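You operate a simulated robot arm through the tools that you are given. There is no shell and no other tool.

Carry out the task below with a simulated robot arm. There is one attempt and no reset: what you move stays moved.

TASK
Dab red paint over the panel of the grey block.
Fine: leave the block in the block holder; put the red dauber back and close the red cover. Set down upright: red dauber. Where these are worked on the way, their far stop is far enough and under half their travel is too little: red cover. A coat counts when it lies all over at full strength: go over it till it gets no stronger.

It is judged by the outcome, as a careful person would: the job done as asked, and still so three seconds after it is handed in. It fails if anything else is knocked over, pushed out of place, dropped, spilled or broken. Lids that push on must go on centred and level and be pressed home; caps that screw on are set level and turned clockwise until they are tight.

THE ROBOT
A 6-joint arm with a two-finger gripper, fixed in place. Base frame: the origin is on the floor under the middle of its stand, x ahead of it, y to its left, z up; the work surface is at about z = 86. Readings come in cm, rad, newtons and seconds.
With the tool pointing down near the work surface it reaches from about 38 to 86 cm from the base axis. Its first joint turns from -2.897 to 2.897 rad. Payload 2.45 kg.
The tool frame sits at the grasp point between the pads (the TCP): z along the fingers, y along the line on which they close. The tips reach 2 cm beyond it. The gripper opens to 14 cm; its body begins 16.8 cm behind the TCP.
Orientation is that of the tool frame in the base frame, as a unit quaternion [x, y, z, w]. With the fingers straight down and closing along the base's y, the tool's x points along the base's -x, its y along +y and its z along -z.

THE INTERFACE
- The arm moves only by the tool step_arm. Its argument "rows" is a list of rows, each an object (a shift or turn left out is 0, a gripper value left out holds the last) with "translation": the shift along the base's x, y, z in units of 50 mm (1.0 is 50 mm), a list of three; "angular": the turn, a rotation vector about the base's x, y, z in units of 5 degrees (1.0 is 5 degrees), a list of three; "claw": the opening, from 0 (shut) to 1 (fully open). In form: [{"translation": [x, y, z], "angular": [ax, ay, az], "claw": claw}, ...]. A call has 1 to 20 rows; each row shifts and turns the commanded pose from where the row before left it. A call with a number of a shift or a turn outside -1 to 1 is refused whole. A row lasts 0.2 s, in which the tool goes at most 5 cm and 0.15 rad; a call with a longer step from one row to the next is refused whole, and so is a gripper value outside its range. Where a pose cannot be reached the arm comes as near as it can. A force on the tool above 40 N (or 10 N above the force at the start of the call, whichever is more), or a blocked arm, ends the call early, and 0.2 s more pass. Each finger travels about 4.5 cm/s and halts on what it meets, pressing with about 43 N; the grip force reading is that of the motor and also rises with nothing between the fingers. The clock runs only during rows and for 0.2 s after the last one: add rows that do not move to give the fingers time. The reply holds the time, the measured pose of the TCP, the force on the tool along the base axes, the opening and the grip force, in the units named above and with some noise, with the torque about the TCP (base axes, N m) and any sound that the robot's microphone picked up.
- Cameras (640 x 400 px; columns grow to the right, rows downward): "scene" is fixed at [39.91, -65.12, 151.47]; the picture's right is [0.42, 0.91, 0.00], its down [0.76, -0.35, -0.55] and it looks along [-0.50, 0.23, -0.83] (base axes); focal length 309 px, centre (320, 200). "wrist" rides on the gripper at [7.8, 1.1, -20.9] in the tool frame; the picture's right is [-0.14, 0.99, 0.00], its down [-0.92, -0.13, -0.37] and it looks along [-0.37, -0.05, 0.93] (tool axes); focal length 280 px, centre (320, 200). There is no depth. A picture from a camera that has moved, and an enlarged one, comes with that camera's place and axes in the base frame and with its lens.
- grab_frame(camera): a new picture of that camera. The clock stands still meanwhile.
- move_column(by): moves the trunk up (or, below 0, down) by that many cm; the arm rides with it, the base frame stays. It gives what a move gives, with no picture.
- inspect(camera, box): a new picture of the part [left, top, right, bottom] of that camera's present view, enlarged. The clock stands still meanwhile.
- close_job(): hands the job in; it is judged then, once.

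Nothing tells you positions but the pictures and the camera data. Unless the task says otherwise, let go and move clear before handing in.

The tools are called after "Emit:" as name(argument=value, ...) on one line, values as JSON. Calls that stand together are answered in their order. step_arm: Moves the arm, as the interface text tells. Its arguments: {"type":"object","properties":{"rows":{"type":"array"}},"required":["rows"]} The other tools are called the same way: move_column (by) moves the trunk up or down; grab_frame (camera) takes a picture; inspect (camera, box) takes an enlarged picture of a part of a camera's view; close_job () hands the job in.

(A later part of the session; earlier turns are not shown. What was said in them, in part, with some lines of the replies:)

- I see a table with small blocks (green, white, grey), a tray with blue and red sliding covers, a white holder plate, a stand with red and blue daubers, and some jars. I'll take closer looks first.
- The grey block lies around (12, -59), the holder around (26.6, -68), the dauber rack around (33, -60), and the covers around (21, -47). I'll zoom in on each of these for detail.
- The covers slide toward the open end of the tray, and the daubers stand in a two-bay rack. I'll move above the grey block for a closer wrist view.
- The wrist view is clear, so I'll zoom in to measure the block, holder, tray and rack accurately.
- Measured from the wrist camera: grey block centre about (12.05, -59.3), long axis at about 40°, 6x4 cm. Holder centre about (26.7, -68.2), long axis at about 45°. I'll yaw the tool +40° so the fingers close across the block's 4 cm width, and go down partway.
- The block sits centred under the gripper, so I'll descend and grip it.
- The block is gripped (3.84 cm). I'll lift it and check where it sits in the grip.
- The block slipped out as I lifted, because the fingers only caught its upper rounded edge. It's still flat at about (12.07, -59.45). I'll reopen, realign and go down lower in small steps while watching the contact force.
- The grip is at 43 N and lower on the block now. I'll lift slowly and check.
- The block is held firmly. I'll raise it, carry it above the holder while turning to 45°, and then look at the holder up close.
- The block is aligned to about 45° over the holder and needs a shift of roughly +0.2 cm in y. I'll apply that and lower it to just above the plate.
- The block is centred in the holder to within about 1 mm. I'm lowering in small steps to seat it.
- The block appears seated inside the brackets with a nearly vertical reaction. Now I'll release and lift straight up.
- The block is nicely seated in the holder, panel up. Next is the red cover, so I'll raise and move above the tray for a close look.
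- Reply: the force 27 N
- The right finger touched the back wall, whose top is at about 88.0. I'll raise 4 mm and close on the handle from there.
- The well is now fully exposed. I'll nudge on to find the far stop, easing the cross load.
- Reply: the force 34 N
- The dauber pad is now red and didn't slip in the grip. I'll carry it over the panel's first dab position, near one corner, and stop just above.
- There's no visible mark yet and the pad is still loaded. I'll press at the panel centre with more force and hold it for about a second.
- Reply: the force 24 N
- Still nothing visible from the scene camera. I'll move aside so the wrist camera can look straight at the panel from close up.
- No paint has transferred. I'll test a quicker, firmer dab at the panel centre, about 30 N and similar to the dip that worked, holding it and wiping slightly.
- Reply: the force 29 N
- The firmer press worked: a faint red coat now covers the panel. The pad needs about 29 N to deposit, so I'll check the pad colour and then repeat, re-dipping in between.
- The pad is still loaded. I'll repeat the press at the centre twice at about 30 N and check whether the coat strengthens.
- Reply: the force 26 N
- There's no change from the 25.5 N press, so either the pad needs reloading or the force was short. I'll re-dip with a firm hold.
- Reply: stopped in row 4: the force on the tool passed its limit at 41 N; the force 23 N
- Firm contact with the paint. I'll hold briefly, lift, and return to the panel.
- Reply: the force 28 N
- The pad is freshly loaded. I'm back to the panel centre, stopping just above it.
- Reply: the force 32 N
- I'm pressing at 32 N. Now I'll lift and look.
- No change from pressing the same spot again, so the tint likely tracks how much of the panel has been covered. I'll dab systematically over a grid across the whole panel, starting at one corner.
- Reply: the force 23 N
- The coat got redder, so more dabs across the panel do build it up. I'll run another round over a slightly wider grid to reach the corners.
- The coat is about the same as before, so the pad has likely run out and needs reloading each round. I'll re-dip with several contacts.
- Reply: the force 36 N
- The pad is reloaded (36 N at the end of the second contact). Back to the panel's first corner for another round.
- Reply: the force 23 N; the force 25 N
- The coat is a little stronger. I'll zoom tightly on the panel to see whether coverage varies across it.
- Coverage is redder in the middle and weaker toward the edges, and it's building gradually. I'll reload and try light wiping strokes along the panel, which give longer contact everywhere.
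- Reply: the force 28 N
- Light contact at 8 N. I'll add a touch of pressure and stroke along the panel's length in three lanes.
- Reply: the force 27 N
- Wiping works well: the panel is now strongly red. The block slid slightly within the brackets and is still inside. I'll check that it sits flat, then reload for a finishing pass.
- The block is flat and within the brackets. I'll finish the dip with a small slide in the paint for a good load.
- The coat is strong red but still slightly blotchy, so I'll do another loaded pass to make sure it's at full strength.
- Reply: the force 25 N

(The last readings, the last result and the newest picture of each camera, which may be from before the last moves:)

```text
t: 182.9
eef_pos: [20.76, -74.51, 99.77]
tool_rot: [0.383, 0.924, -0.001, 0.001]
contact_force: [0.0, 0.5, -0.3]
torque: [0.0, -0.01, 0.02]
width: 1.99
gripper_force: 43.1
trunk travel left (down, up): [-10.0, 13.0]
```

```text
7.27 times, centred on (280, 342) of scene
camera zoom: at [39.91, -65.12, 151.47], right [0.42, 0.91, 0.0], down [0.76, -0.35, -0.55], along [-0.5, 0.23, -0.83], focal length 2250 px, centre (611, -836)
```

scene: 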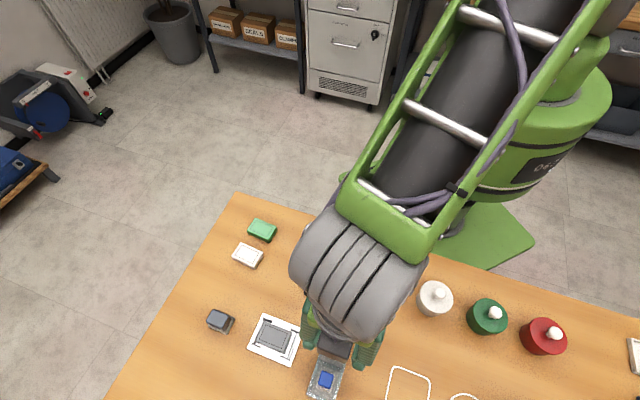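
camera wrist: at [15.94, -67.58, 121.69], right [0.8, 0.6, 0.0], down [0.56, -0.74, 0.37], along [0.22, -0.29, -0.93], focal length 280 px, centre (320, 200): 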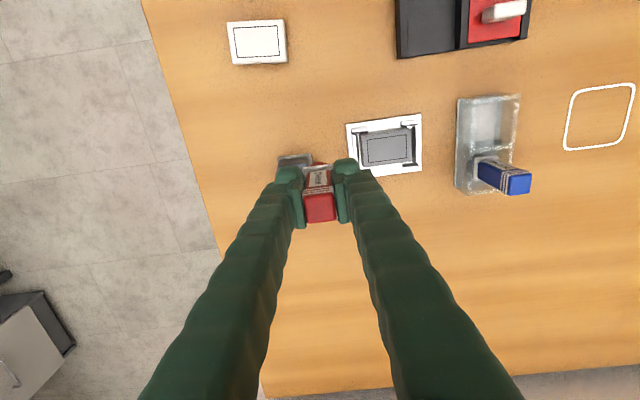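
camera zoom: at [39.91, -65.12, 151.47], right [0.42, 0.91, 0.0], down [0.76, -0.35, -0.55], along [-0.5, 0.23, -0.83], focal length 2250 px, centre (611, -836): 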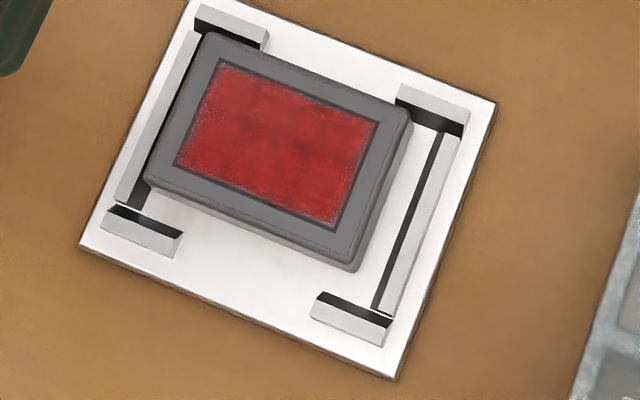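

Emit:
inspect(camera="scene", box=[262, 318, 298, 348])

Emit:
inspect(camera="wrist", box=[365, 120, 415, 165])

```text
13.33 times, centred on (280, 333) of scene
camera zoom: at [39.91, -65.12, 151.47], right [0.42, 0.91, 0.0], down [0.76, -0.35, -0.55], along [-0.5, 0.23, -0.83], focal length 4124 px, centre (853, -1573)
```

zoom: 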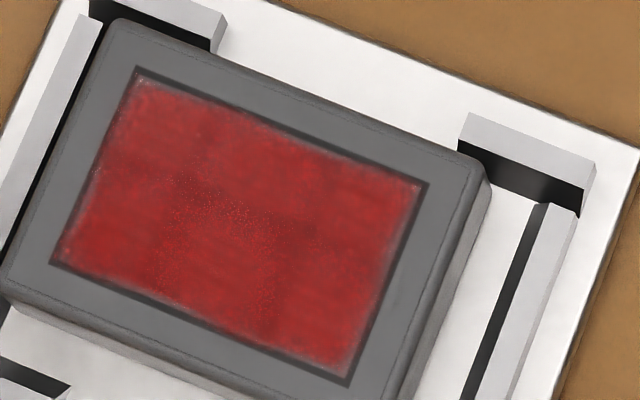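

```text
8.89 times, centred on (390, 142) of wrist
camera zoom: at [16.14, -68.22, 120.82], right [0.8, 0.6, 0.0], down [0.56, -0.74, 0.37], along [0.22, -0.3, -0.93], focal length 2492 px, centre (-302, 711)
```

zoom: 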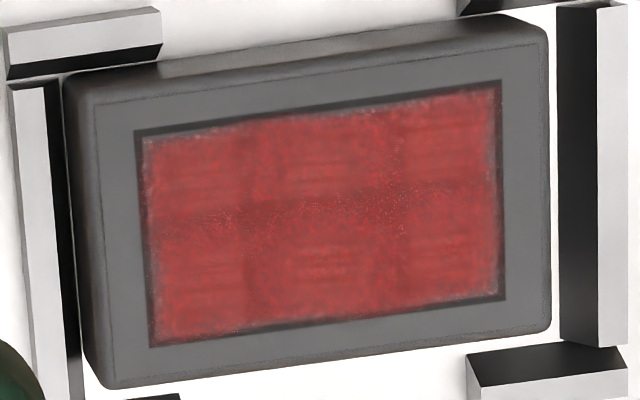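

It now looks quite uniform. I'll do one more reloaded pass and compare, to be sure it no longer gets stronger.

Emit:
step_arm(rows=[{"translation": [0.019, 0.75, 0]}, {"translation": [0.019, 0.95, 0]}, {"translation": [0.019, 0.95, 0]}, {"translation": [0.019, 0.95, 0]}, {"translation": [0.019, 0.95, 0]}, {"translation": [0.019, 0.75, 0]}, {"translation": [0.019, 0.3, 0]}, {"translation": [0, 0, -0.6]}, {"translation": [0, 0, -0.6]}, {"translation": [0, 0, -0.2]}, {"translation": [0, 0, -0.06]}, {"translation": [0, 0, -0.04]}, {}])

Emit:
step_arm(rows=[{"translation": [0, 0, -0.015]}, {"translation": [0, 0, -0.01]}, {}])

```text
t: 185.7
eef_pos: [21.43, -46.57, 92.13]
tool_rot: [0.382, 0.924, 0.0, 0.001]
contact_force: [0.2, -0.4, -1.2]
torque: [0.01, 0.02, -0.04]
width: 1.97
gripper_force: 42.6
trunk travel left (down, up): [-10.0, 13.0]
```

```text
t: 186.5
eef_pos: [21.41, -46.52, 92.1]
tool_rot: [0.383, 0.924, -0.002, 0.002]
contact_force: [0.2, 0.9, 4.6]
torque: [-0.01, -0.08, 0.04]
width: 1.97
gripper_force: 43.2
trunk travel left (down, up): [-10.0, 13.0]
```

Emit:
step_arm(rows=[{"translation": [0, 0, -0.015]}, {"translation": [0.04, 0.04, 0]}, {"translation": [0.04, 0.04, 0]}, {"translation": [-0.04, -0.04, 0]}, {"translation": [-0.04, -0.04, 0]}, {"translation": [-0.04, -0.04, 0]}, {"translation": [-0.04, -0.04, 0]}, {"translation": [0.04, 0.04, 0]}, {"translation": [0.04, 0.04, 0]}, {}])

Emit:
step_arm(rows=[{"translation": [0, 0, 0.06]}, {"translation": [0, 0, 0.3]}, {"translation": [0, 0, 0.6]}, {"translation": [0, 0, 0.6]}, {"translation": [0.1, -0.6, 0]}, {"translation": [0.1, -0.9, 0]}, {"translation": [0.1, -0.9, 0]}, {"translation": [0.1, -0.9, 0]}, {"translation": [0.1, -0.9, 0]}, {"translation": [0.1, -0.25, 0]}, {"translation": [0, 0, -0.6]}, {"translation": [0, 0, -0.6]}, {"translation": [0, 0, -0.12]}, {"translation": [0, 0, -0.03]}, {}])

Emit:
step_arm(rows=[{"translation": [0, 0, -0.015]}, {}])

```text
t: 188.7
eef_pos: [21.34, -46.6, 92.11]
tool_rot: [0.383, 0.924, -0.002, 0.002]
contact_force: [-1.1, -4.2, 11.6]
torque: [-0.21, 0.02, -0.03]
width: 1.98
gripper_force: 42.8
trunk travel left (down, up): [-10.0, 13.0]
```

```text
t: 191.9
eef_pos: [24.42, -68.77, 93.21]
tool_rot: [0.383, 0.924, -0.002, 0.001]
contact_force: [0.4, 0.2, -0.9]
torque: [0.03, 0.0, -0.03]
width: 1.97
gripper_force: 42.4
trunk travel left (down, up): [-10.0, 13.0]
```

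```text
t: 192.5
eef_pos: [24.47, -68.99, 93.13]
tool_rot: [0.383, 0.924, -0.001, 0.002]
contact_force: [-0.7, 0.2, 1.3]
torque: [-0.03, 0.04, -0.02]
width: 1.99
gripper_force: 43.0
trunk travel left (down, up): [-10.0, 13.0]
```

Emit:
step_arm(rows=[{"translation": [0, 0, -0.03]}, {}])

Emit:
step_arm(rows=[{"translation": [0.088, 0.088, 0]}, {"translation": [0.088, 0.088, 0]}, {"translation": [0.088, 0.088, 0]}, {"translation": [0.088, 0.088, 0]}, {"translation": [0.088, 0.088, 0]}, {"translation": [0.088, 0.088, 0]}, {}])

Emit:
step_arm(rows=[{"translation": [0.07, -0.07, 0]}, {"translation": [0.07, -0.07, 0]}, {"translation": [-0.088, -0.088, 0]}, {"translation": [-0.088, -0.088, 0]}, {"translation": [-0.088, -0.088, 0]}, {"translation": [-0.088, -0.088, 0]}, {"translation": [-0.088, -0.088, 0]}, {"translation": [-0.088, -0.088, 0]}, {}])

Emit:
step_arm(rows=[{"translation": [0.07, -0.07, -0.005]}, {"translation": [0.07, -0.07, 0]}, {"translation": [0.088, 0.088, 0]}, {"translation": [0.088, 0.088, 0]}, {"translation": [0.088, 0.088, 0]}, {"translation": [0.088, 0.088, 0]}, {"translation": [0.088, 0.088, 0]}, {"translation": [0.088, 0.088, 0]}, {}])

Emit:
step_arm(rows=[{"translation": [-0.088, -0.088, 0]}, {"translation": [-0.088, -0.088, 0]}, {"translation": [-0.088, -0.088, 0]}, {"translation": [-0.088, -0.088, 0]}, {"translation": [-0.088, -0.088, 0]}, {"translation": [-0.088, -0.088, 0]}, {"translation": [-0.07, 0.07, 0]}, {"translation": [-0.07, 0.07, 0]}, {"translation": [0.088, 0.088, 0]}, {"translation": [0.088, 0.088, 0]}, {"translation": [0.088, 0.088, 0]}, {"translation": [0.088, 0.088, 0]}, {"translation": [0.088, 0.088, 0]}, {"translation": [0.088, 0.088, 0]}, {}])

```text
t: 193.1
eef_pos: [24.52, -68.8, 93.06]
tool_rot: [0.382, 0.924, -0.003, 0.002]
contact_force: [-1.4, -1.3, 13.9]
torque: [-0.07, -0.04, -0.02]
width: 1.97
gripper_force: 43.0
trunk travel left (down, up): [-10.0, 13.0]
```

```text
t: 194.7
eef_pos: [26.97, -66.2, 93.03]
tool_rot: [0.383, 0.924, -0.003, 0.001]
contact_force: [-4.8, -5.8, 22.6]
torque: [-0.3, 0.05, -0.04]
width: 1.97
gripper_force: 43.2
trunk travel left (down, up): [-10.0, 13.0]
```

```text
t: 196.7
eef_pos: [25.14, -69.44, 92.91]
tool_rot: [0.384, 0.923, -0.002, 0.001]
contact_force: [4.5, 3.5, 18.8]
torque: [0.09, -0.15, 0.01]
width: 1.98
gripper_force: 43.4
trunk travel left (down, up): [-10.0, 13.0]
```

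```text
t: 198.7
eef_pos: [28.48, -67.41, 92.81]
tool_rot: [0.383, 0.924, -0.002, 0.001]
contact_force: [-3.5, -3.5, 13.1]
torque: [-0.19, 0.11, -0.05]
width: 1.98
gripper_force: 42.5
trunk travel left (down, up): [-10.0, 13.0]
```

```text
t: 201.9
eef_pos: [27.67, -66.82, 92.93]
tool_rot: [0.383, 0.924, -0.001, 0.001]
contact_force: [-2.4, -2.3, 8.9]
torque: [-0.12, 0.09, 0.03]
width: 1.97
gripper_force: 43.2
trunk travel left (down, up): [-10.0, 13.0]
```

Emit:
step_arm(rows=[{"translation": [0, 0, 0.15]}, {"translation": [0, 0, 0.6]}, {"translation": [0, 0, 0.6]}, {"translation": [-0.5, -0.5, 0]}, {"translation": [-0.5, -0.5, 0]}, {"translation": [-0.4, -0.5, 0]}, {}])

Emit:
inspect(camera="wrist", box=[340, 110, 450, 200])

Emit:
inspect(camera="scene", box=[262, 318, 298, 348])

Emit:
inspect(camera="scene", box=[250, 315, 310, 370])

```text
t: 203.5
eef_pos: [20.82, -74.26, 99.74]
tool_rot: [0.383, 0.924, -0.001, 0.001]
contact_force: [-0.2, 0.3, -0.3]
torque: [0.05, 0.01, -0.03]
width: 1.98
gripper_force: 42.9
trunk travel left (down, up): [-10.0, 13.0]
```

```text
4.44 times, centred on (395, 155) of wrist
camera zoom: at [16.11, -67.86, 120.79], right [0.8, 0.6, 0.0], down [0.56, -0.74, 0.37], along [0.22, -0.3, -0.93], focal length 1246 px, centre (-13, 400)
```

zoom: 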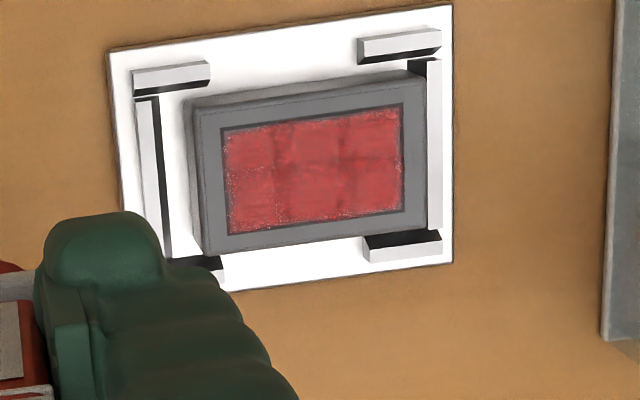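

```text
13.33 times, centred on (280, 333) of scene
camera zoom: at [39.91, -65.12, 151.47], right [0.42, 0.91, 0.0], down [0.76, -0.35, -0.55], along [-0.5, 0.23, -0.83], focal length 4124 px, centre (853, -1573)
```

zoom: 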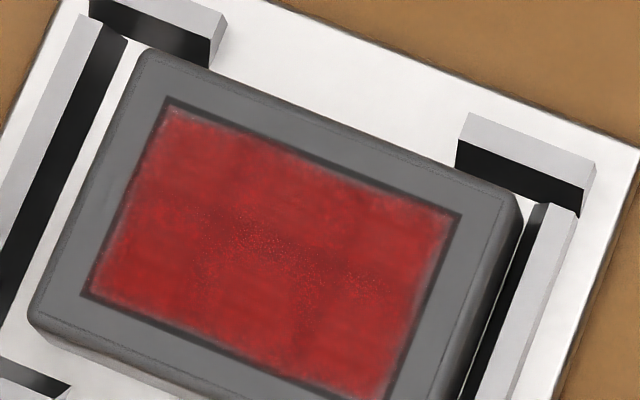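

```text
7.27 times, centred on (280, 342) of scene
camera zoom: at [39.91, -65.12, 151.47], right [0.42, 0.91, 0.0], down [0.76, -0.35, -0.55], along [-0.5, 0.23, -0.83], focal length 2250 px, centre (611, -836)
```

zoom: 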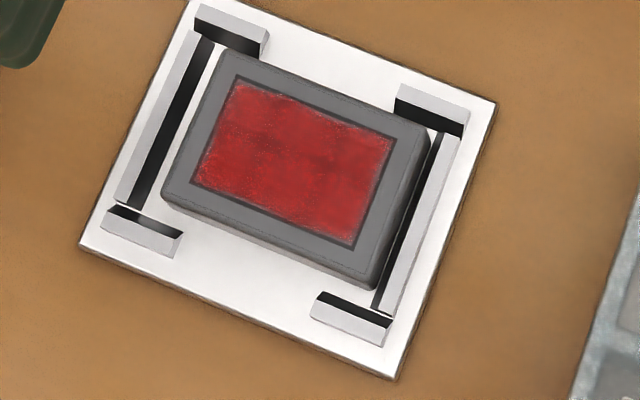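

Emit:
inspect(camera="wrist", box=[375, 125, 425, 170])

Emit:
inspect(camera="scene", box=[240, 240, 400, 370])

```text
8.89 times, centred on (400, 148) of wrist
camera zoom: at [16.11, -67.86, 120.79], right [0.8, 0.6, 0.0], down [0.56, -0.74, 0.37], along [0.22, -0.3, -0.93], focal length 2492 px, centre (-391, 667)
```

zoom: 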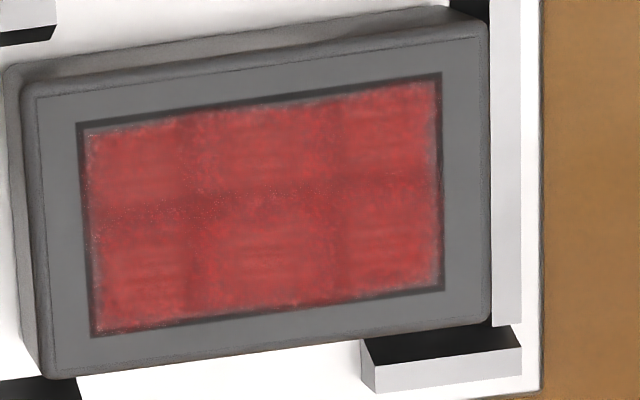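

```text
3.08 times, centred on (320, 305) of scene
camera zoom: at [39.91, -65.12, 151.47], right [0.42, 0.91, 0.0], down [0.76, -0.35, -0.55], along [-0.5, 0.23, -0.83], focal length 952 px, centre (320, -123)
```

zoom: 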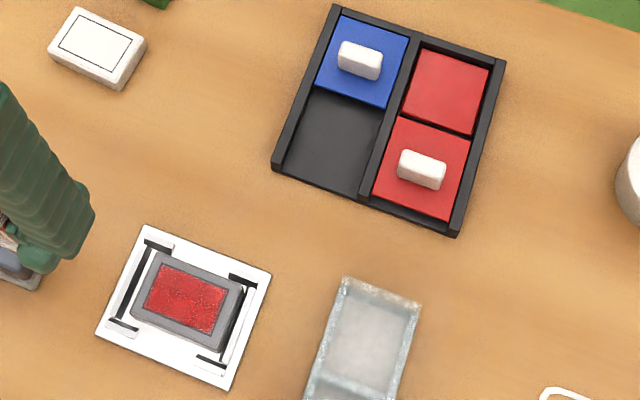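

The last two reloaded passes show no further strengthening, and all areas look equally red. The coat is at full strength, so I'll take the dauber back to its bay: raise high, then move over it.

Emit:
step_arm(rows=[{"translation": [0, 0, 0.9]}, {"translation": [0.6, 0.7, 0]}, {"translation": [0.65, 0.75, 0]}, {"translation": [0.65, 0.75, 0]}, {"translation": [0.65, 0.75, 0]}, {"translation": [0, 0.1, 0]}, {}])

Emit:
grab_frame(camera="wrist")

Emit:
inspect(camera="wrist", box=[260, 100, 390, 240])

Emit:
inspect(camera="scene", box=[270, 280, 390, 400])

```text
t: 205.1
eef_pos: [33.47, -59.26, 104.05]
tool_rot: [0.383, 0.924, -0.001, 0.001]
contact_force: [0.3, -0.5, 0.4]
torque: [0.01, 0.05, -0.01]
width: 1.99
gripper_force: 43.2
trunk travel left (down, up): [-10.0, 13.0]
```

```text
taken
camera wrist: at [28.79, -52.82, 125.04], right [0.8, 0.6, 0.0], down [0.56, -0.74, 0.37], along [0.22, -0.3, -0.93], focal length 280 px, centre (320, 200)
```

wrist: 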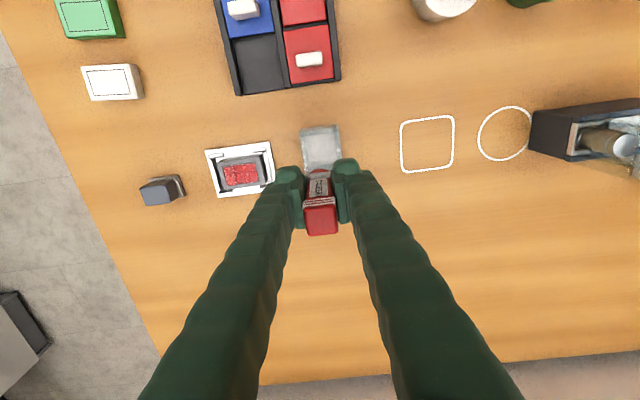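

```text
2.86 times, centred on (325, 170) of wrist
camera zoom: at [28.79, -52.82, 125.04], right [0.8, 0.6, 0.0], down [0.56, -0.74, 0.37], along [0.22, -0.3, -0.93], focal length 801 px, centre (306, 286)
```

zoom: 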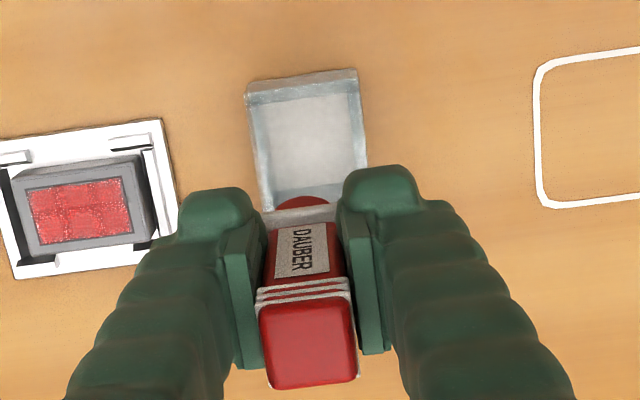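

```text
3.33 times, centred on (330, 340) of scene
camera zoom: at [39.91, -65.12, 151.47], right [0.42, 0.91, 0.0], down [0.76, -0.35, -0.55], along [-0.5, 0.23, -0.83], focal length 1031 px, centre (287, -267)
```

zoom: 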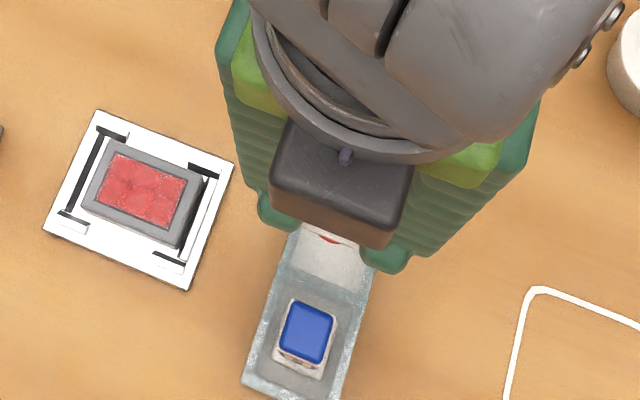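

The dauber seems to have shifted a bit in the grip. I'll zoom in to measure its offset and tilt before setting it down.

Emit:
inspect(camera="wrist", box=[290, 160, 355, 240])

Emit:
inspect(camera="wrist", box=[285, 110, 355, 180])

```text
5.00 times, centred on (322, 200) of wrist
camera zoom: at [28.79, -52.82, 125.04], right [0.8, 0.6, 0.0], down [0.56, -0.74, 0.37], along [0.22, -0.3, -0.93], focal length 1402 px, centre (308, 200)
```

zoom: 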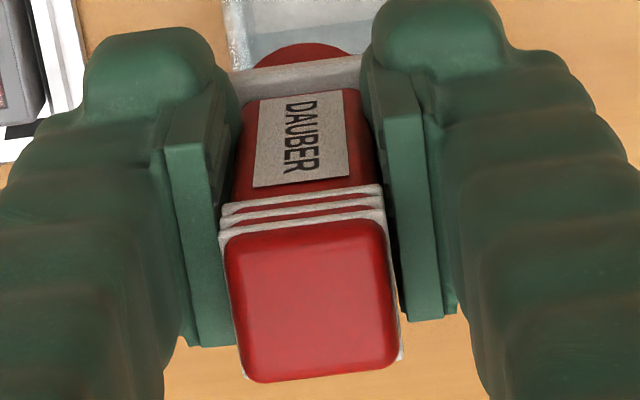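

```text
5.71 times, centred on (320, 145) of wrist
camera zoom: at [28.79, -52.82, 125.04], right [0.8, 0.6, 0.0], down [0.56, -0.74, 0.37], along [0.22, -0.3, -0.93], focal length 1602 px, centre (320, 514)
```

zoom: 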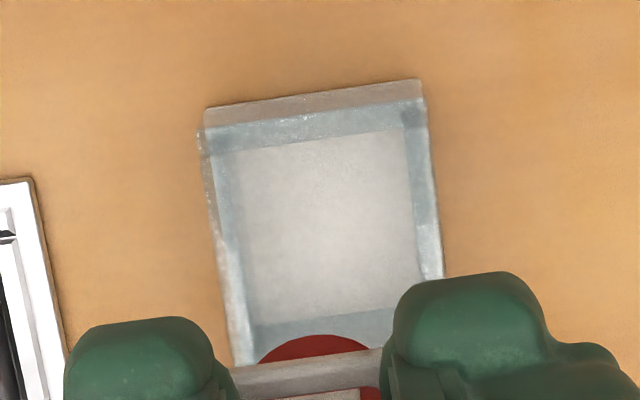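

The dauber has slid about 0.45 cm sideways toward (+x,-y) and about 1 cm up in the grip, but it isn't tilted. I'll compensate so it lands centred in its bay, and descend to just above.

Emit:
step_arm(rows=[{"translation": [-0.028, 0.088, -0.4]}, {"translation": [0, 0, -0.5]}, {"translation": [0, 0, -0.4]}, {"translation": [0, 0, -0.3]}, {}])

Emit:
inspect(camera="wrist", box=[270, 90, 370, 240])

Emit:
inspect(camera="scene", box=[300, 310, 370, 400])

```text
t: 206.3
eef_pos: [33.4, -58.91, 95.94]
tool_rot: [0.383, 0.924, -0.001, 0.001]
contact_force: [-0.2, 0.3, -0.2]
torque: [-0.01, -0.02, -0.01]
width: 1.96
gripper_force: 42.9
trunk travel left (down, up): [-10.0, 13.0]
```

```text
2.67 times, centred on (320, 165) of wrist
camera zoom: at [28.66, -52.41, 117.04], right [0.8, 0.6, 0.0], down [0.56, -0.74, 0.37], along [0.22, -0.3, -0.93], focal length 748 px, centre (320, 293)
```

zoom: 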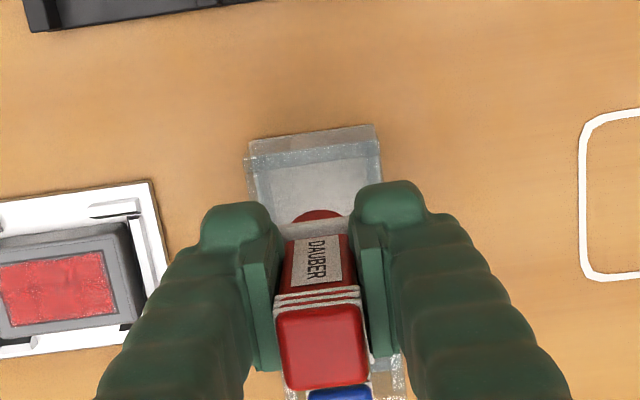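

```text
4.44 times, centred on (335, 355) of scene
camera zoom: at [39.91, -65.12, 151.47], right [0.42, 0.91, 0.0], down [0.76, -0.35, -0.55], along [-0.5, 0.23, -0.83], focal length 1375 px, centre (253, -489)
```

zoom: 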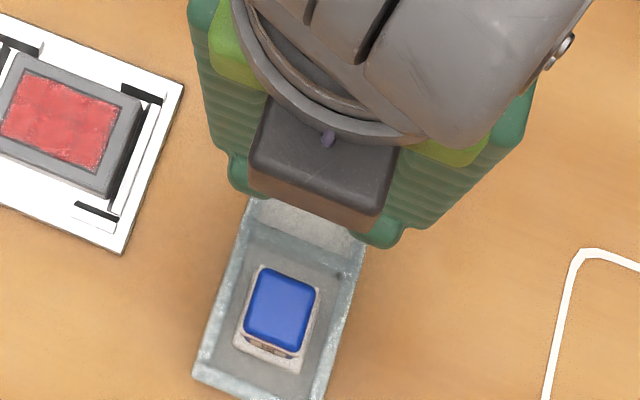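

The alignment is good. I'll make a small correction and lower into the bay, feeling for touchdown.

Emit:
step_arm(rows=[{"translation": [-0.026, 0.024, -0.2]}, {"translation": [0, 0, -0.3]}, {"translation": [0, 0, -0.2]}, {"translation": [0, 0, -0.1]}, {}])

Emit:
inspect(camera="wrist", box=[270, 90, 370, 240])

```text
t: 207.5
eef_pos: [33.26, -58.71, 92.1]
tool_rot: [0.383, 0.924, -0.001, 0.002]
contact_force: [-0.3, 0.0, 0.1]
torque: [0.0, 0.01, -0.03]
width: 1.98
gripper_force: 43.0
trunk travel left (down, up): [-10.0, 13.0]
```

```text
2.67 times, centred on (320, 165) of wrist
camera zoom: at [28.53, -52.22, 113.05], right [0.8, 0.6, 0.0], down [0.56, -0.74, 0.37], along [0.22, -0.3, -0.93], focal length 748 px, centre (320, 293)
```

zoom: 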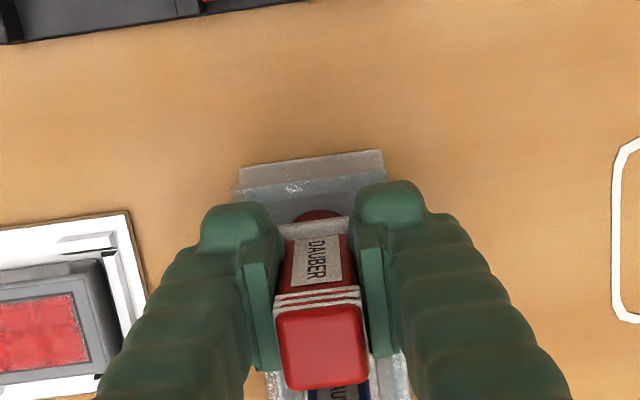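

Emit:
step_arm(rows=[{"translation": [-0.02, 0.02, -0.06]}, {"translation": [0, 0, -0.06]}, {"translation": [0, 0, -0.04]}, {}])

```text
t: 208.5
eef_pos: [33.1, -58.54, 91.65]
tool_rot: [0.382, 0.924, -0.003, 0.002]
contact_force: [-0.3, 1.5, 23.5]
torque: [0.23, -0.06, -0.01]
width: 2.0
gripper_force: 42.9
trunk travel left (down, up): [-10.0, 13.0]
```

Touchdown came a bit early and off-centre, so the flange may be catching a wall edge. I'll raise slightly and look.

Emit:
step_arm(rows=[{"translation": [0, 0, 0.08]}, {}])

Emit:
inspect(camera="wrist", box=[285, 120, 355, 190])

Emit:
inspect(camera="scene", box=[310, 325, 360, 375])

```text
t: 209.1
eef_pos: [33.08, -58.38, 91.66]
tool_rot: [0.383, 0.924, -0.001, 0.0]
contact_force: [0.1, 0.0, -0.9]
torque: [0.0, 0.03, -0.01]
width: 1.97
gripper_force: 43.4
trunk travel left (down, up): [-10.0, 13.0]
```

```text
5.71 times, centred on (320, 155) of wrist
camera zoom: at [28.37, -52.06, 112.65], right [0.8, 0.6, 0.0], down [0.56, -0.74, 0.37], along [0.22, -0.3, -0.93], focal length 1602 px, centre (320, 457)
```

zoom: 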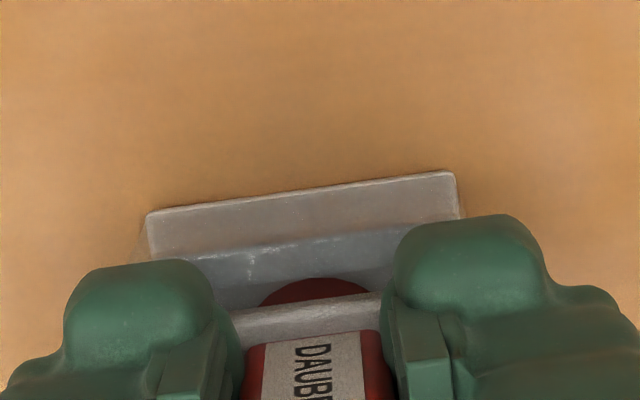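

```text
8.00 times, centred on (335, 350) of scene
camera zoom: at [39.91, -65.12, 151.47], right [0.42, 0.91, 0.0], down [0.76, -0.35, -0.55], along [-0.5, 0.23, -0.83], focal length 2475 px, centre (200, -1000)
```

zoom: 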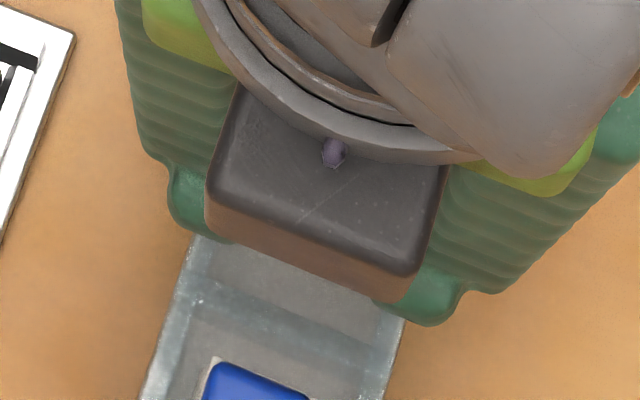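

The image shows the dauber is about 0.2 cm too close to the end wall. I'll shift it back and lower again.

Emit:
step_arm(rows=[{"translation": [0.03, -0.03, 0.04]}, {}, {"translation": [0, 0, -0.06]}, {"translation": [0, 0, -0.04]}, {}])

```text
t: 210.3
eef_pos: [33.23, -58.53, 91.53]
tool_rot: [0.383, 0.924, -0.003, 0.002]
contact_force: [1.6, 3.2, 17.0]
torque: [0.23, -0.04, 0.05]
width: 1.96
gripper_force: 43.5
trunk travel left (down, up): [-10.0, 13.0]
```

The fingertips are resting on the rack's side walls. The dauber itself is centred in the bay, about 4 mm above its floor because it slid up in my grip. I'll ease the load, then open the fingers just a hair so it settles down while still guided on both sides.

Emit:
step_arm(rows=[{"translation": [0, 0, 0.02]}, {}, {"claw": 0.15}, {}, {}])

Emit:
inspect(camera="wrist", box=[270, 110, 370, 240])

```text
t: 211.5
eef_pos: [33.28, -58.63, 91.64]
tool_rot: [0.383, 0.924, -0.003, 0.001]
contact_force: [1.7, -2.2, 11.6]
torque: [0.07, -0.11, -0.05]
width: 2.17
gripper_force: 0.4
trunk travel left (down, up): [-10.0, 13.0]
```

```text
3.08 times, centred on (320, 175) of wrist
camera zoom: at [28.52, -52.21, 112.6], right [0.8, 0.6, 0.0], down [0.56, -0.74, 0.37], along [0.22, -0.3, -0.93], focal length 863 px, centre (320, 277)
```

zoom: 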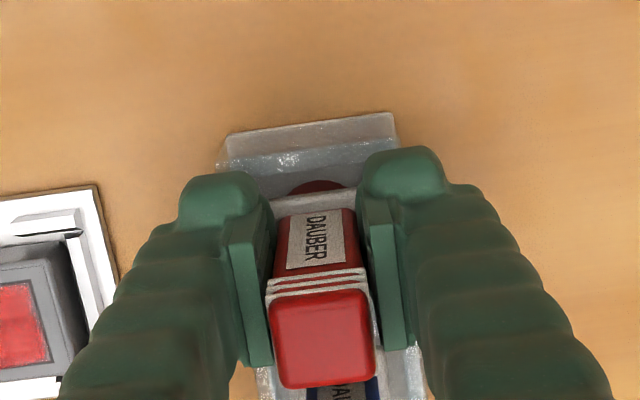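

Emit:
inspect(camera="wrist", box=[285, 120, 355, 190])

Emit:
inspect(camera="wrist", box=[290, 160, 355, 240])

```text
5.71 times, centred on (320, 155) of wrist
camera zoom: at [28.52, -52.21, 112.6], right [0.8, 0.6, 0.0], down [0.56, -0.74, 0.37], along [0.22, -0.3, -0.93], focal length 1602 px, centre (320, 457)
```

zoom: 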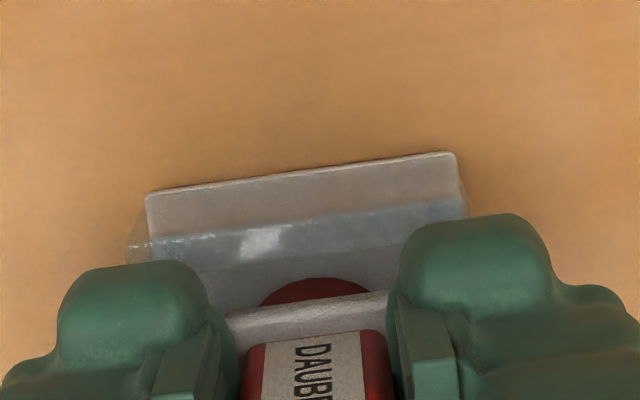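

```text
5.00 times, centred on (322, 200) of wrist
camera zoom: at [28.52, -52.21, 112.6], right [0.8, 0.6, 0.0], down [0.56, -0.74, 0.37], along [0.22, -0.3, -0.93], focal length 1402 px, centre (308, 200)
```

zoom: 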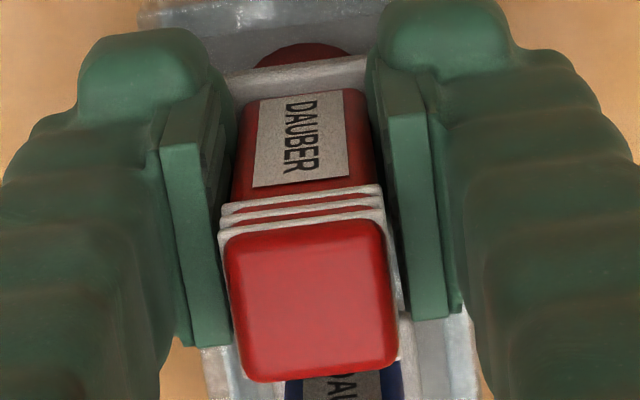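

The fingers have opened (2.17 cm, no grip force) and the dauber stayed put relative to the gripper, so it's already standing on the bay floor. I'll open a little more and check that it's steady.

Emit:
step_arm(rows=[{"claw": 0.2}, {}, {"claw": 0.26}, {}, {}])

Emit:
inspect(camera="wrist", box=[270, 110, 370, 240])

```text
t: 212.7
eef_pos: [33.15, -58.75, 91.62]
tool_rot: [0.382, 0.924, -0.002, 0.002]
contact_force: [-8.1, -10.7, 14.7]
torque: [0.03, 0.02, 0.0]
width: 2.75
gripper_force: 0.1
trunk travel left (down, up): [-10.0, 13.0]
```

```text
3.08 times, centred on (320, 175) of wrist
camera zoom: at [28.43, -52.26, 112.61], right [0.8, 0.6, 0.0], down [0.56, -0.74, 0.37], along [0.22, -0.3, -0.93], focal length 863 px, centre (320, 277)
```

zoom: 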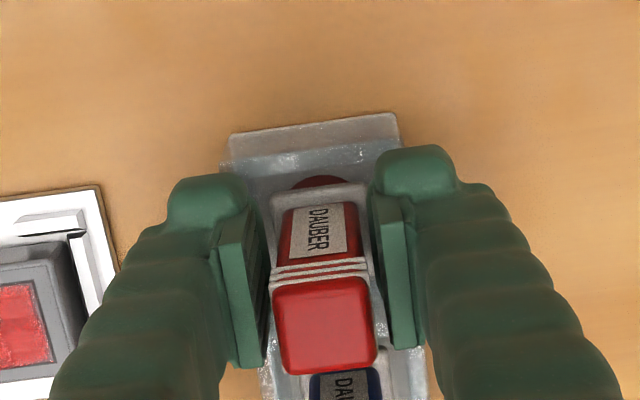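

The dauber has settled onto the floor, but the fingertips are now pushing the bay's side walls outward. I'll relax the opening right away and rise clear of the walls before opening further.

Emit:
step_arm(rows=[{"claw": 0.185}, {}, {"translation": [0, 0, 0.04]}, {"translation": [0, 0, 0.1]}, {"translation": [0, 0, 0.1]}, {}])

Emit:
inspect(camera="wrist", box=[270, 110, 370, 240])

```text
t: 214.1
eef_pos: [33.12, -58.73, 92.72]
tool_rot: [0.382, 0.924, -0.001, 0.001]
contact_force: [0.2, 0.0, -0.8]
torque: [0.05, 0.02, 0.02]
width: 2.59
gripper_force: 0.0
trunk travel left (down, up): [-10.0, 13.0]
```

```text
3.08 times, centred on (320, 175) of wrist
camera zoom: at [28.51, -52.27, 113.75], right [0.8, 0.6, 0.0], down [0.56, -0.74, 0.37], along [0.22, -0.3, -0.93], focal length 863 px, centre (320, 277)
```

zoom: 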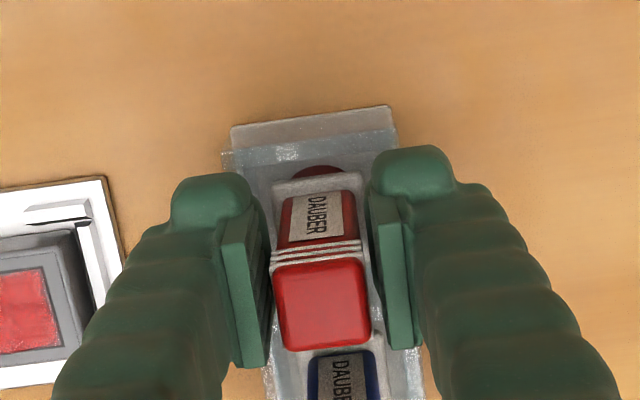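

The gripper is free and the dauber is standing in the bay. I'll rise a bit more, open wider, and lift off.

Emit:
step_arm(rows=[{"translation": [0, 0, 0.15]}, {}, {"claw": 0.36}, {}, {}, {"translation": [0, 0, 0.4]}, {"translation": [0, 0, 0.7]}, {"translation": [0, 0, 0.8]}, {"translation": [0, 0, 0.6]}, {}])

Emit:
grab_frame(camera="wrist")

Emit:
inspect(camera="wrist", box=[280, 115, 360, 215])

```text
t: 216.3
eef_pos: [33.11, -58.82, 105.99]
tool_rot: [0.382, 0.924, -0.001, 0.001]
contact_force: [0.2, 0.3, -0.5]
torque: [-0.03, -0.01, -0.05]
width: 5.06
gripper_force: 0.0
trunk travel left (down, up): [-10.0, 13.0]
```

```text
taken
camera wrist: at [28.47, -52.37, 127.06], right [0.8, 0.6, 0.0], down [0.56, -0.74, 0.37], along [0.22, -0.3, -0.93], focal length 280 px, centre (320, 200)
```

wrist: 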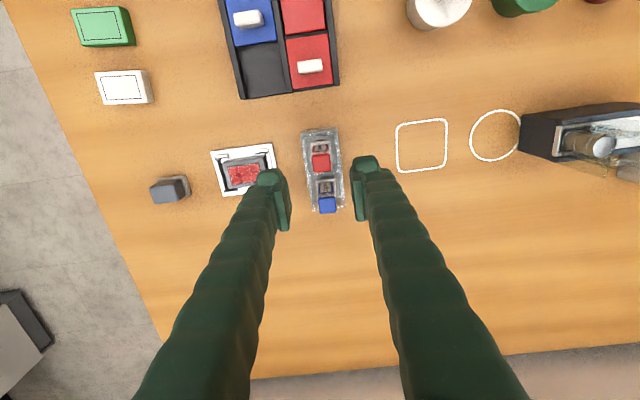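

```text
4.00 times, centred on (320, 165) of wrist
camera zoom: at [28.47, -52.37, 127.06], right [0.8, 0.6, 0.0], down [0.56, -0.74, 0.37], along [0.22, -0.3, -0.93], focal length 1122 px, centre (320, 340)
```

zoom: 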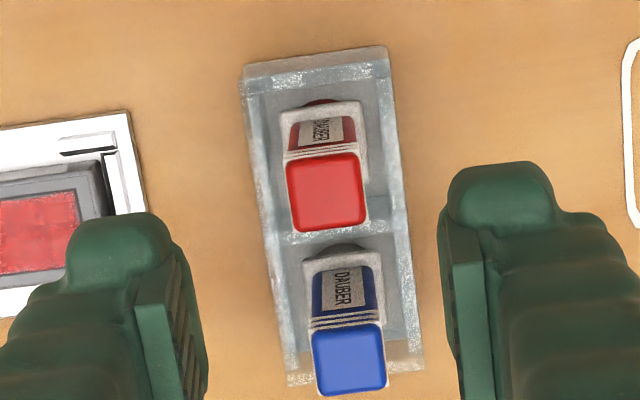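

The red dauber stands upright in its bay next to the blue one. Next I'll rotate back +90° and move over the red cover's handle to close it.

Emit:
step_arm(rows=[{"translation": [-0.076, 0.086, 0], "angular": [0, 0, 1]}, {"translation": [-0.076, 0.086, 0], "angular": [0, 0, 1]}, {"translation": [-0.076, 0.086, 0], "angular": [0, 0, 1]}, {"translation": [-0.076, 0.086, 0], "angular": [0, 0, 1]}, {"translation": [-0.076, 0.086, 0], "angular": [0, 0, 1]}, {"translation": [-0.076, 0.086, 0], "angular": [0, 0, 1]}, {"translation": [-0.076, 0.086, 0], "angular": [0, 0, 1]}, {"translation": [-0.076, 0.086, 0], "angular": [0, 0, 1]}, {"translation": [-0.076, 0.086, 0], "angular": [0, 0, 1]}, {"translation": [-0.076, 0.086, 0], "angular": [0, 0, 1]}, {"translation": [-0.076, 0.086, -0.1], "angular": [0, 0, 1]}, {"translation": [-0.076, 0.086, -0.2], "angular": [0, 0, 1]}, {"translation": [-0.076, 0.086, -0.2], "angular": [0, 0, 1]}, {"translation": [-0.076, 0.086, -0.2], "angular": [0, 0, 1]}, {"translation": [-0.076, 0.086, -0.2], "angular": [0, 0, 1]}, {"translation": [-0.076, 0.086, -0.2], "angular": [0, 0, 1]}, {"translation": [-0.076, 0.086, -0.1], "angular": [0, 0, 1]}, {"translation": [-0.076, 0.086, 0], "angular": [0, 0, 1]}, {}])

Emit:
grab_frame(camera="wrist")

Emit:
inspect(camera="scene", box=[300, 325, 360, 400])

Emit:
inspect(camera="wrist", box=[260, 110, 380, 240])

```text
t: 220.3
eef_pos: [26.38, -51.0, 100.02]
tool_rot: [-0.383, 0.924, -0.001, 0.003]
contact_force: [-0.1, 0.7, -0.1]
torque: [-0.04, 0.01, 0.02]
width: 5.01
gripper_force: 0.1
trunk travel left (down, up): [-10.0, 13.0]
```

```text
taken
camera wrist: at [20.13, -55.74, 121.02], right [-0.6, 0.8, 0.0], down [0.74, 0.56, 0.37], along [0.3, 0.22, -0.93], focal length 280 px, centre (320, 200)
```

wrist: 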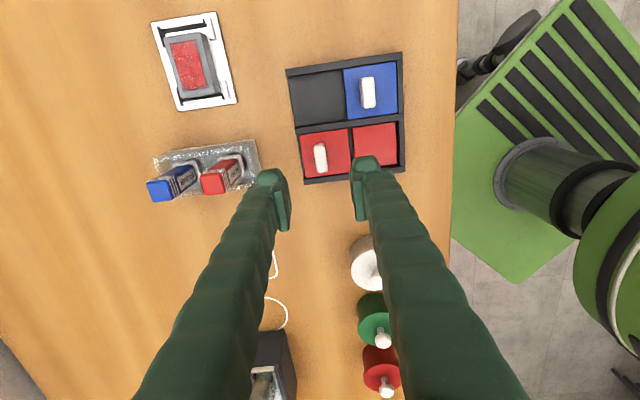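

```text
5.33 times, centred on (330, 362) of scene
camera zoom: at [39.91, -65.12, 151.47], right [0.42, 0.91, 0.0], down [0.76, -0.35, -0.55], along [-0.5, 0.23, -0.83], focal length 1650 px, centre (267, -667)
```

zoom: 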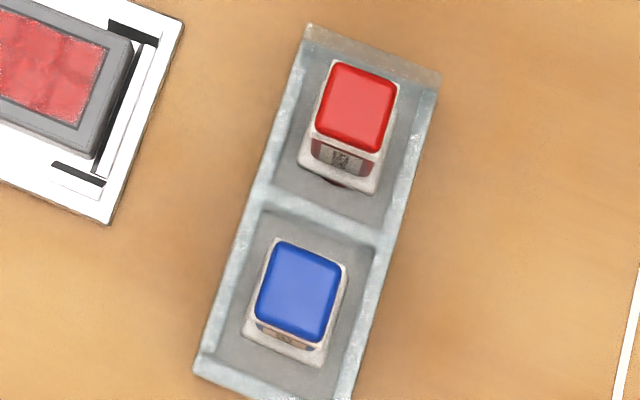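

```text
3.08 times, centred on (320, 175) of wrist
camera zoom: at [20.13, -55.74, 121.02], right [-0.6, 0.8, 0.0], down [0.74, 0.56, 0.37], along [0.3, 0.22, -0.93], focal length 863 px, centre (320, 277)
```

zoom: 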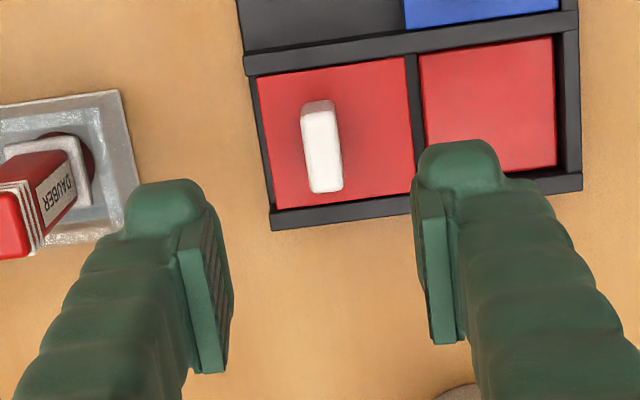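

The rack hasn't moved and the red dauber stands as before. Now I'll descend on the red cover's handle.

Emit:
step_arm(rows=[{"translation": [-0.03, -0.01, -0.5], "claw": 0.27}, {"translation": [0, 0, -0.6]}, {"translation": [0, 0, -0.5]}, {"translation": [0, 0, -0.2]}, {}])

Emit:
inspect(camera="wrist", box=[260, 110, 380, 240])

```text
t: 221.5
eef_pos: [26.23, -51.11, 91.02]
tool_rot: [-0.383, 0.924, 0.0, 0.002]
contact_force: [-1.2, 0.6, -0.1]
torque: [-0.03, -0.05, 0.0]
width: 3.8
gripper_force: 0.1
trunk travel left (down, up): [-10.0, 13.0]
```

```text
3.08 times, centred on (320, 175) of wrist
camera zoom: at [19.98, -55.82, 112.0], right [-0.6, 0.8, 0.0], down [0.74, 0.56, 0.37], along [0.3, 0.22, -0.93], focal length 863 px, centre (320, 277)
```

zoom: 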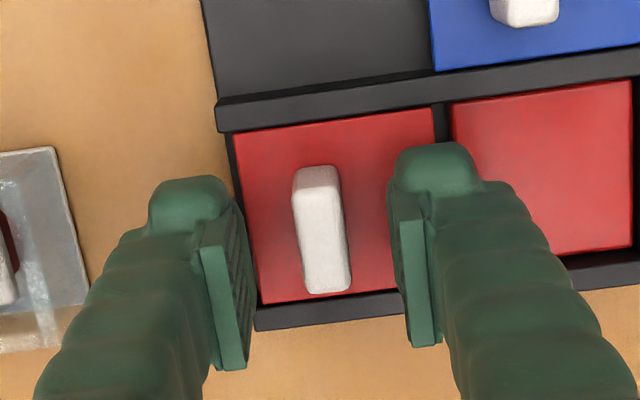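

Emit:
step_arm(rows=[{"translation": [0, 0, -0.1]}, {"translation": [0, 0, -0.045]}, {}, {"claw": 0.04}, {}, {}, {}, {}])

```text
t: 223.3
eef_pos: [26.18, -51.03, 90.19]
tool_rot: [-0.383, 0.924, -0.001, 0.002]
contact_force: [-2.0, 1.9, -2.0]
torque: [0.04, 0.04, 0.01]
width: 1.16
gripper_force: 38.3
trunk travel left (down, up): [-10.0, 13.0]
```

I've gripped the handle. Sliding the cover closed, in stages.

Emit:
step_arm(rows=[{"translation": [-0.07, 0.07, 0]}, {"translation": [-0.1, 0.1, 0]}, {"translation": [-0.1, 0.1, 0]}, {"translation": [-0.1, 0.1, 0]}, {"translation": [-0.1, 0.1, 0]}, {}])

```text
t: 224.7
eef_pos: [23.82, -48.55, 90.28]
tool_rot: [-0.383, 0.924, 0.0, 0.001]
contact_force: [-3.9, -4.2, 0.1]
torque: [-0.1, 0.09, 0.03]
width: 1.17
gripper_force: 38.6
trunk travel left (down, up): [-10.0, 13.0]
```

Emit:
step_arm(rows=[{"translation": [-0.008, -0.008, 0]}, {"translation": [-0.1, 0.1, 0]}, {"translation": [-0.1, 0.1, 0]}, {"translation": [-0.07, 0.07, 0]}, {}])

Emit:
inspect(camera="wrist", box=[240, 90, 400, 250])

```text
t: 225.9
eef_pos: [22.44, -47.35, 90.18]
tool_rot: [-0.383, 0.924, -0.001, 0.001]
contact_force: [-7.4, -5.0, -8.8]
torque: [0.02, 0.0, 0.08]
width: 1.14
gripper_force: 38.1
trunk travel left (down, up): [-10.0, 13.0]
```

```text
2.50 times, centred on (320, 170) of wrist
camera zoom: at [16.15, -52.02, 111.25], right [-0.6, 0.8, 0.0], down [0.74, 0.56, 0.37], along [0.3, 0.22, -0.93], focal length 701 px, centre (320, 275)
```

zoom: 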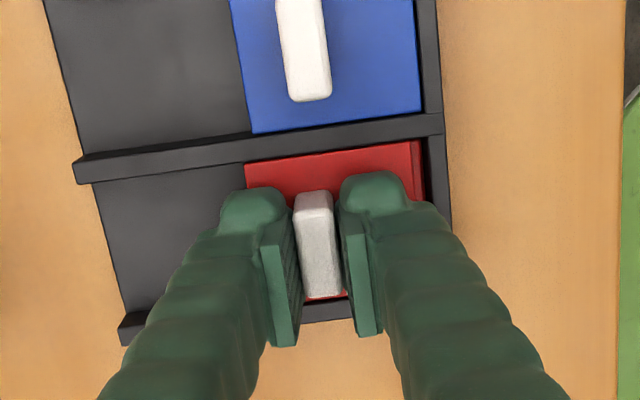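

Nearly closed, with a thin strip of paint still showing. I'll trim the cross-load and push to the closed stop.

Emit:
step_arm(rows=[{"translation": [-0.01, -0.01, -0.01]}, {"translation": [-0.05, 0.05, 0]}, {"translation": [-0.04, 0.04, 0]}, {}])

Emit:
inspect(camera="wrist", box=[240, 90, 400, 250])

```text
t: 226.9
eef_pos: [22.08, -46.9, 90.25]
tool_rot: [-0.384, 0.923, 0.0, 0.003]
contact_force: [-0.1, -1.1, -0.1]
torque: [-0.04, -0.03, 0.04]
width: 1.14
gripper_force: 38.6
trunk travel left (down, up): [-10.0, 13.0]
```

```text
2.50 times, centred on (320, 170) of wrist
camera zoom: at [15.81, -51.64, 111.26], right [-0.6, 0.8, 0.0], down [0.74, 0.56, 0.37], along [0.3, 0.22, -0.93], focal length 701 px, centre (320, 275)
```

zoom: 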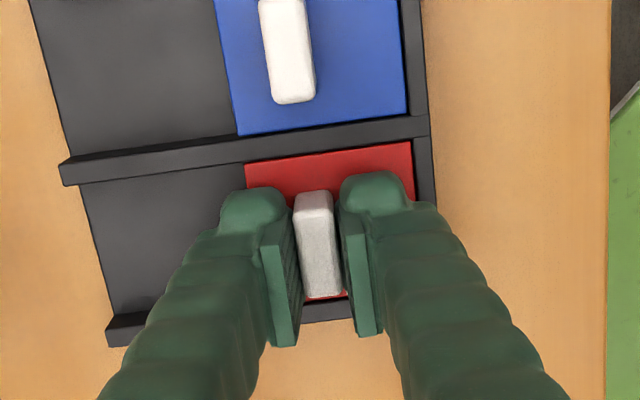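

Emit:
step_arm(rows=[{"translation": [-0.03, 0.03, 0]}, {}])

```text
t: 227.5
eef_pos: [22.0, -46.97, 90.23]
tool_rot: [-0.382, 0.924, -0.001, 0.002]
contact_force: [13.3, -4.1, 4.1]
torque: [0.01, -0.17, 0.02]
width: 1.15
gripper_force: 38.6
trunk travel left (down, up): [-10.0, 13.0]
```

The cover is at its closed stop. I'll relieve the load, open slightly, and lift straight off.

Emit:
step_arm(rows=[{"translation": [0.02, -0.02, 0.01]}, {}, {"claw": 0.17}, {}, {"translation": [0, 0, 0.1]}, {"translation": [0, 0, 0.4]}, {"translation": [0, 0, 0.8], "claw": 0.4}, {"translation": [0, 0, 0.8]}, {"translation": [-0.3, 0.5, 0.8]}, {}])

Emit:
grab_frame(camera="scene")

Emit:
grab_frame(camera="wrist")

```text
t: 229.7
eef_pos: [20.47, -44.29, 104.79]
tool_rot: [-0.382, 0.924, 0.0, 0.001]
contact_force: [0.6, 0.1, -0.7]
torque: [-0.02, -0.02, 0.01]
width: 5.63
gripper_force: 0.1
trunk travel left (down, up): [-10.0, 13.0]
```

```text
taken
```

scene: 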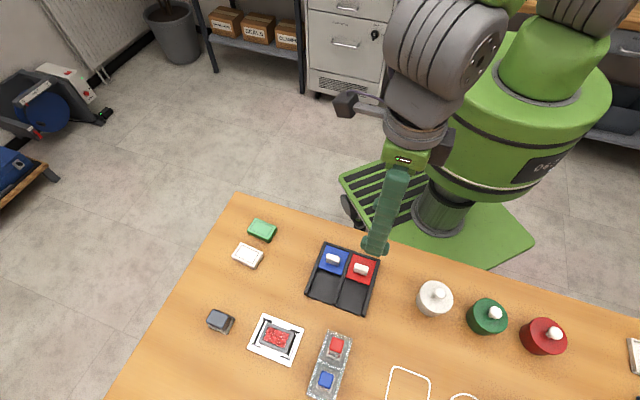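

```text
taken
camera wrist: at [14.28, -49.07, 125.77], right [-0.6, 0.8, 0.0], down [0.74, 0.56, 0.37], along [0.3, 0.22, -0.93], focal length 280 px, centre (320, 200)
```

wrist: 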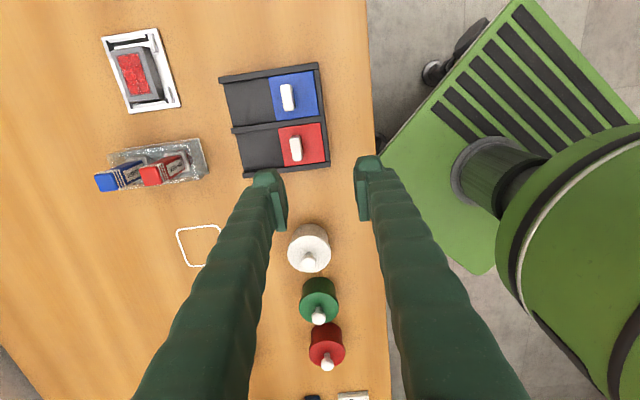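

Everything is back in place. With the view clear, I'll inspect the painted panel, the dauber and the cover closely before handing in.

Emit:
inspect(camera="scene", box=[255, 315, 300, 360])

Emit:
inspect(camera="scene", box=[300, 235, 385, 320])

Emit:
inspect(camera="scene", box=[300, 325, 360, 400])

Emit:
inspect(camera="wrist", box=[95, 20, 190, 120])

```text
8.89 times, centred on (278, 338) of scene
camera zoom: at [39.91, -65.12, 151.47], right [0.42, 0.91, 0.0], down [0.76, -0.35, -0.55], along [-0.5, 0.23, -0.83], focal length 2750 px, centre (698, -1022)
```

zoom: 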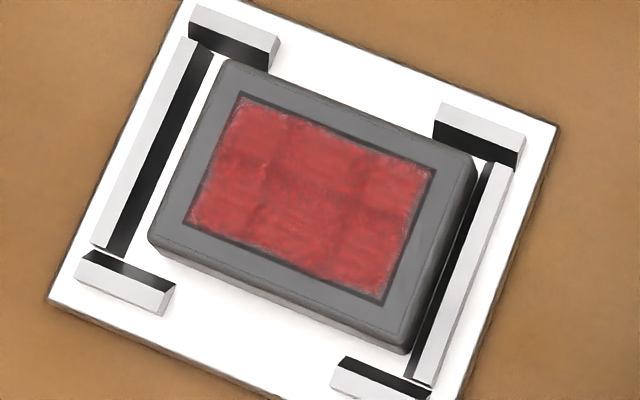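

```text
4.71 times, centred on (342, 278) of scene
camera zoom: at [39.91, -65.12, 151.47], right [0.42, 0.91, 0.0], down [0.76, -0.35, -0.55], along [-0.5, 0.23, -0.83], focal length 1456 px, centre (214, -165)
```

zoom: 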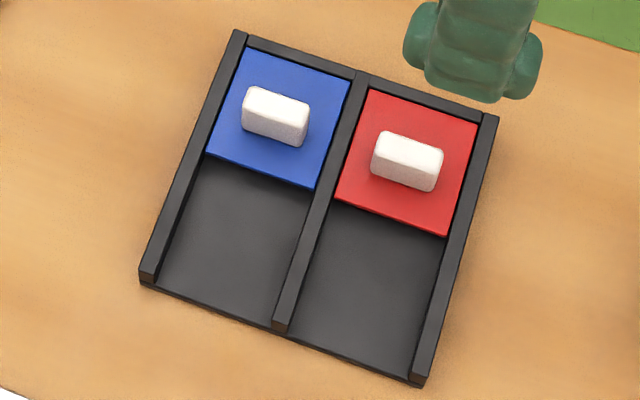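

```text
5.33 times, centred on (330, 362) of scene
camera zoom: at [39.91, -65.12, 151.47], right [0.42, 0.91, 0.0], down [0.76, -0.35, -0.55], along [-0.5, 0.23, -0.83], focal length 1650 px, centre (267, -667)
```

zoom: 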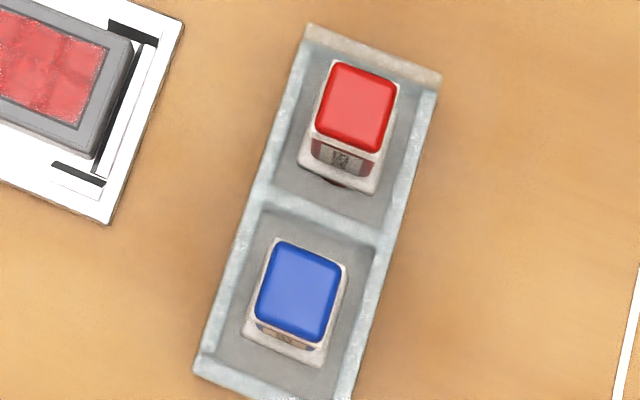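

```text
4.00 times, centred on (142, 70) of wrist
camera zoom: at [14.28, -49.07, 125.77], right [-0.6, 0.8, 0.0], down [0.74, 0.56, 0.37], along [0.3, 0.22, -0.93], focal length 1122 px, centre (1030, 720)
```

zoom: 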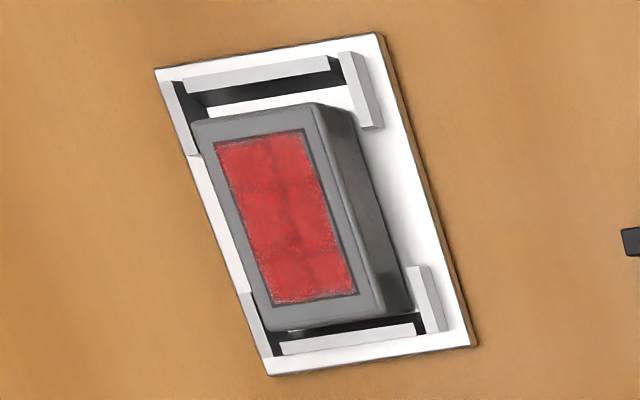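

The panel is evenly red and stopped getting stronger over the last reloaded passes. The block lies flat in the holder, the red dauber stands upright in its bay, and the red cover is fully closed. The gripper is empty and clear, so I'm handing in the job.

Emit:
close_job()

```text
The job is handed in.
```

The grey block's panel is painted red all over, and I've handed the job in. I haven't seen a verdict.

- **Coat:** Pressing the dauber straight down only left a faint tint, so I finished by wiping it along the panel. I reloaded it with paint before each of four passes. The last two passes made no visible difference, so I took that as full strength; I could only judge this from the pictures.
- **Block:** It lies flat in the block holder with the panel up. Wiping slid it slightly inside the brackets, so it now rests against one end.
- **Red dauber:** It stands upright in its own bay. It had slid up in my grip while painting, so it dropped roughly half a centimetre onto the bay floor when I let go. My fingers also pushed briefly on the bay walls, but the rack looks unmoved in before-and-after pictures.
- **Red cover:** It was slid fully open for the painting and is now closed against its stop.

On my first try at lifting the block it slipped out of the fingers, but it stayed flat on the table. Nothing else was knocked over or spilled, as far as the pictures show.
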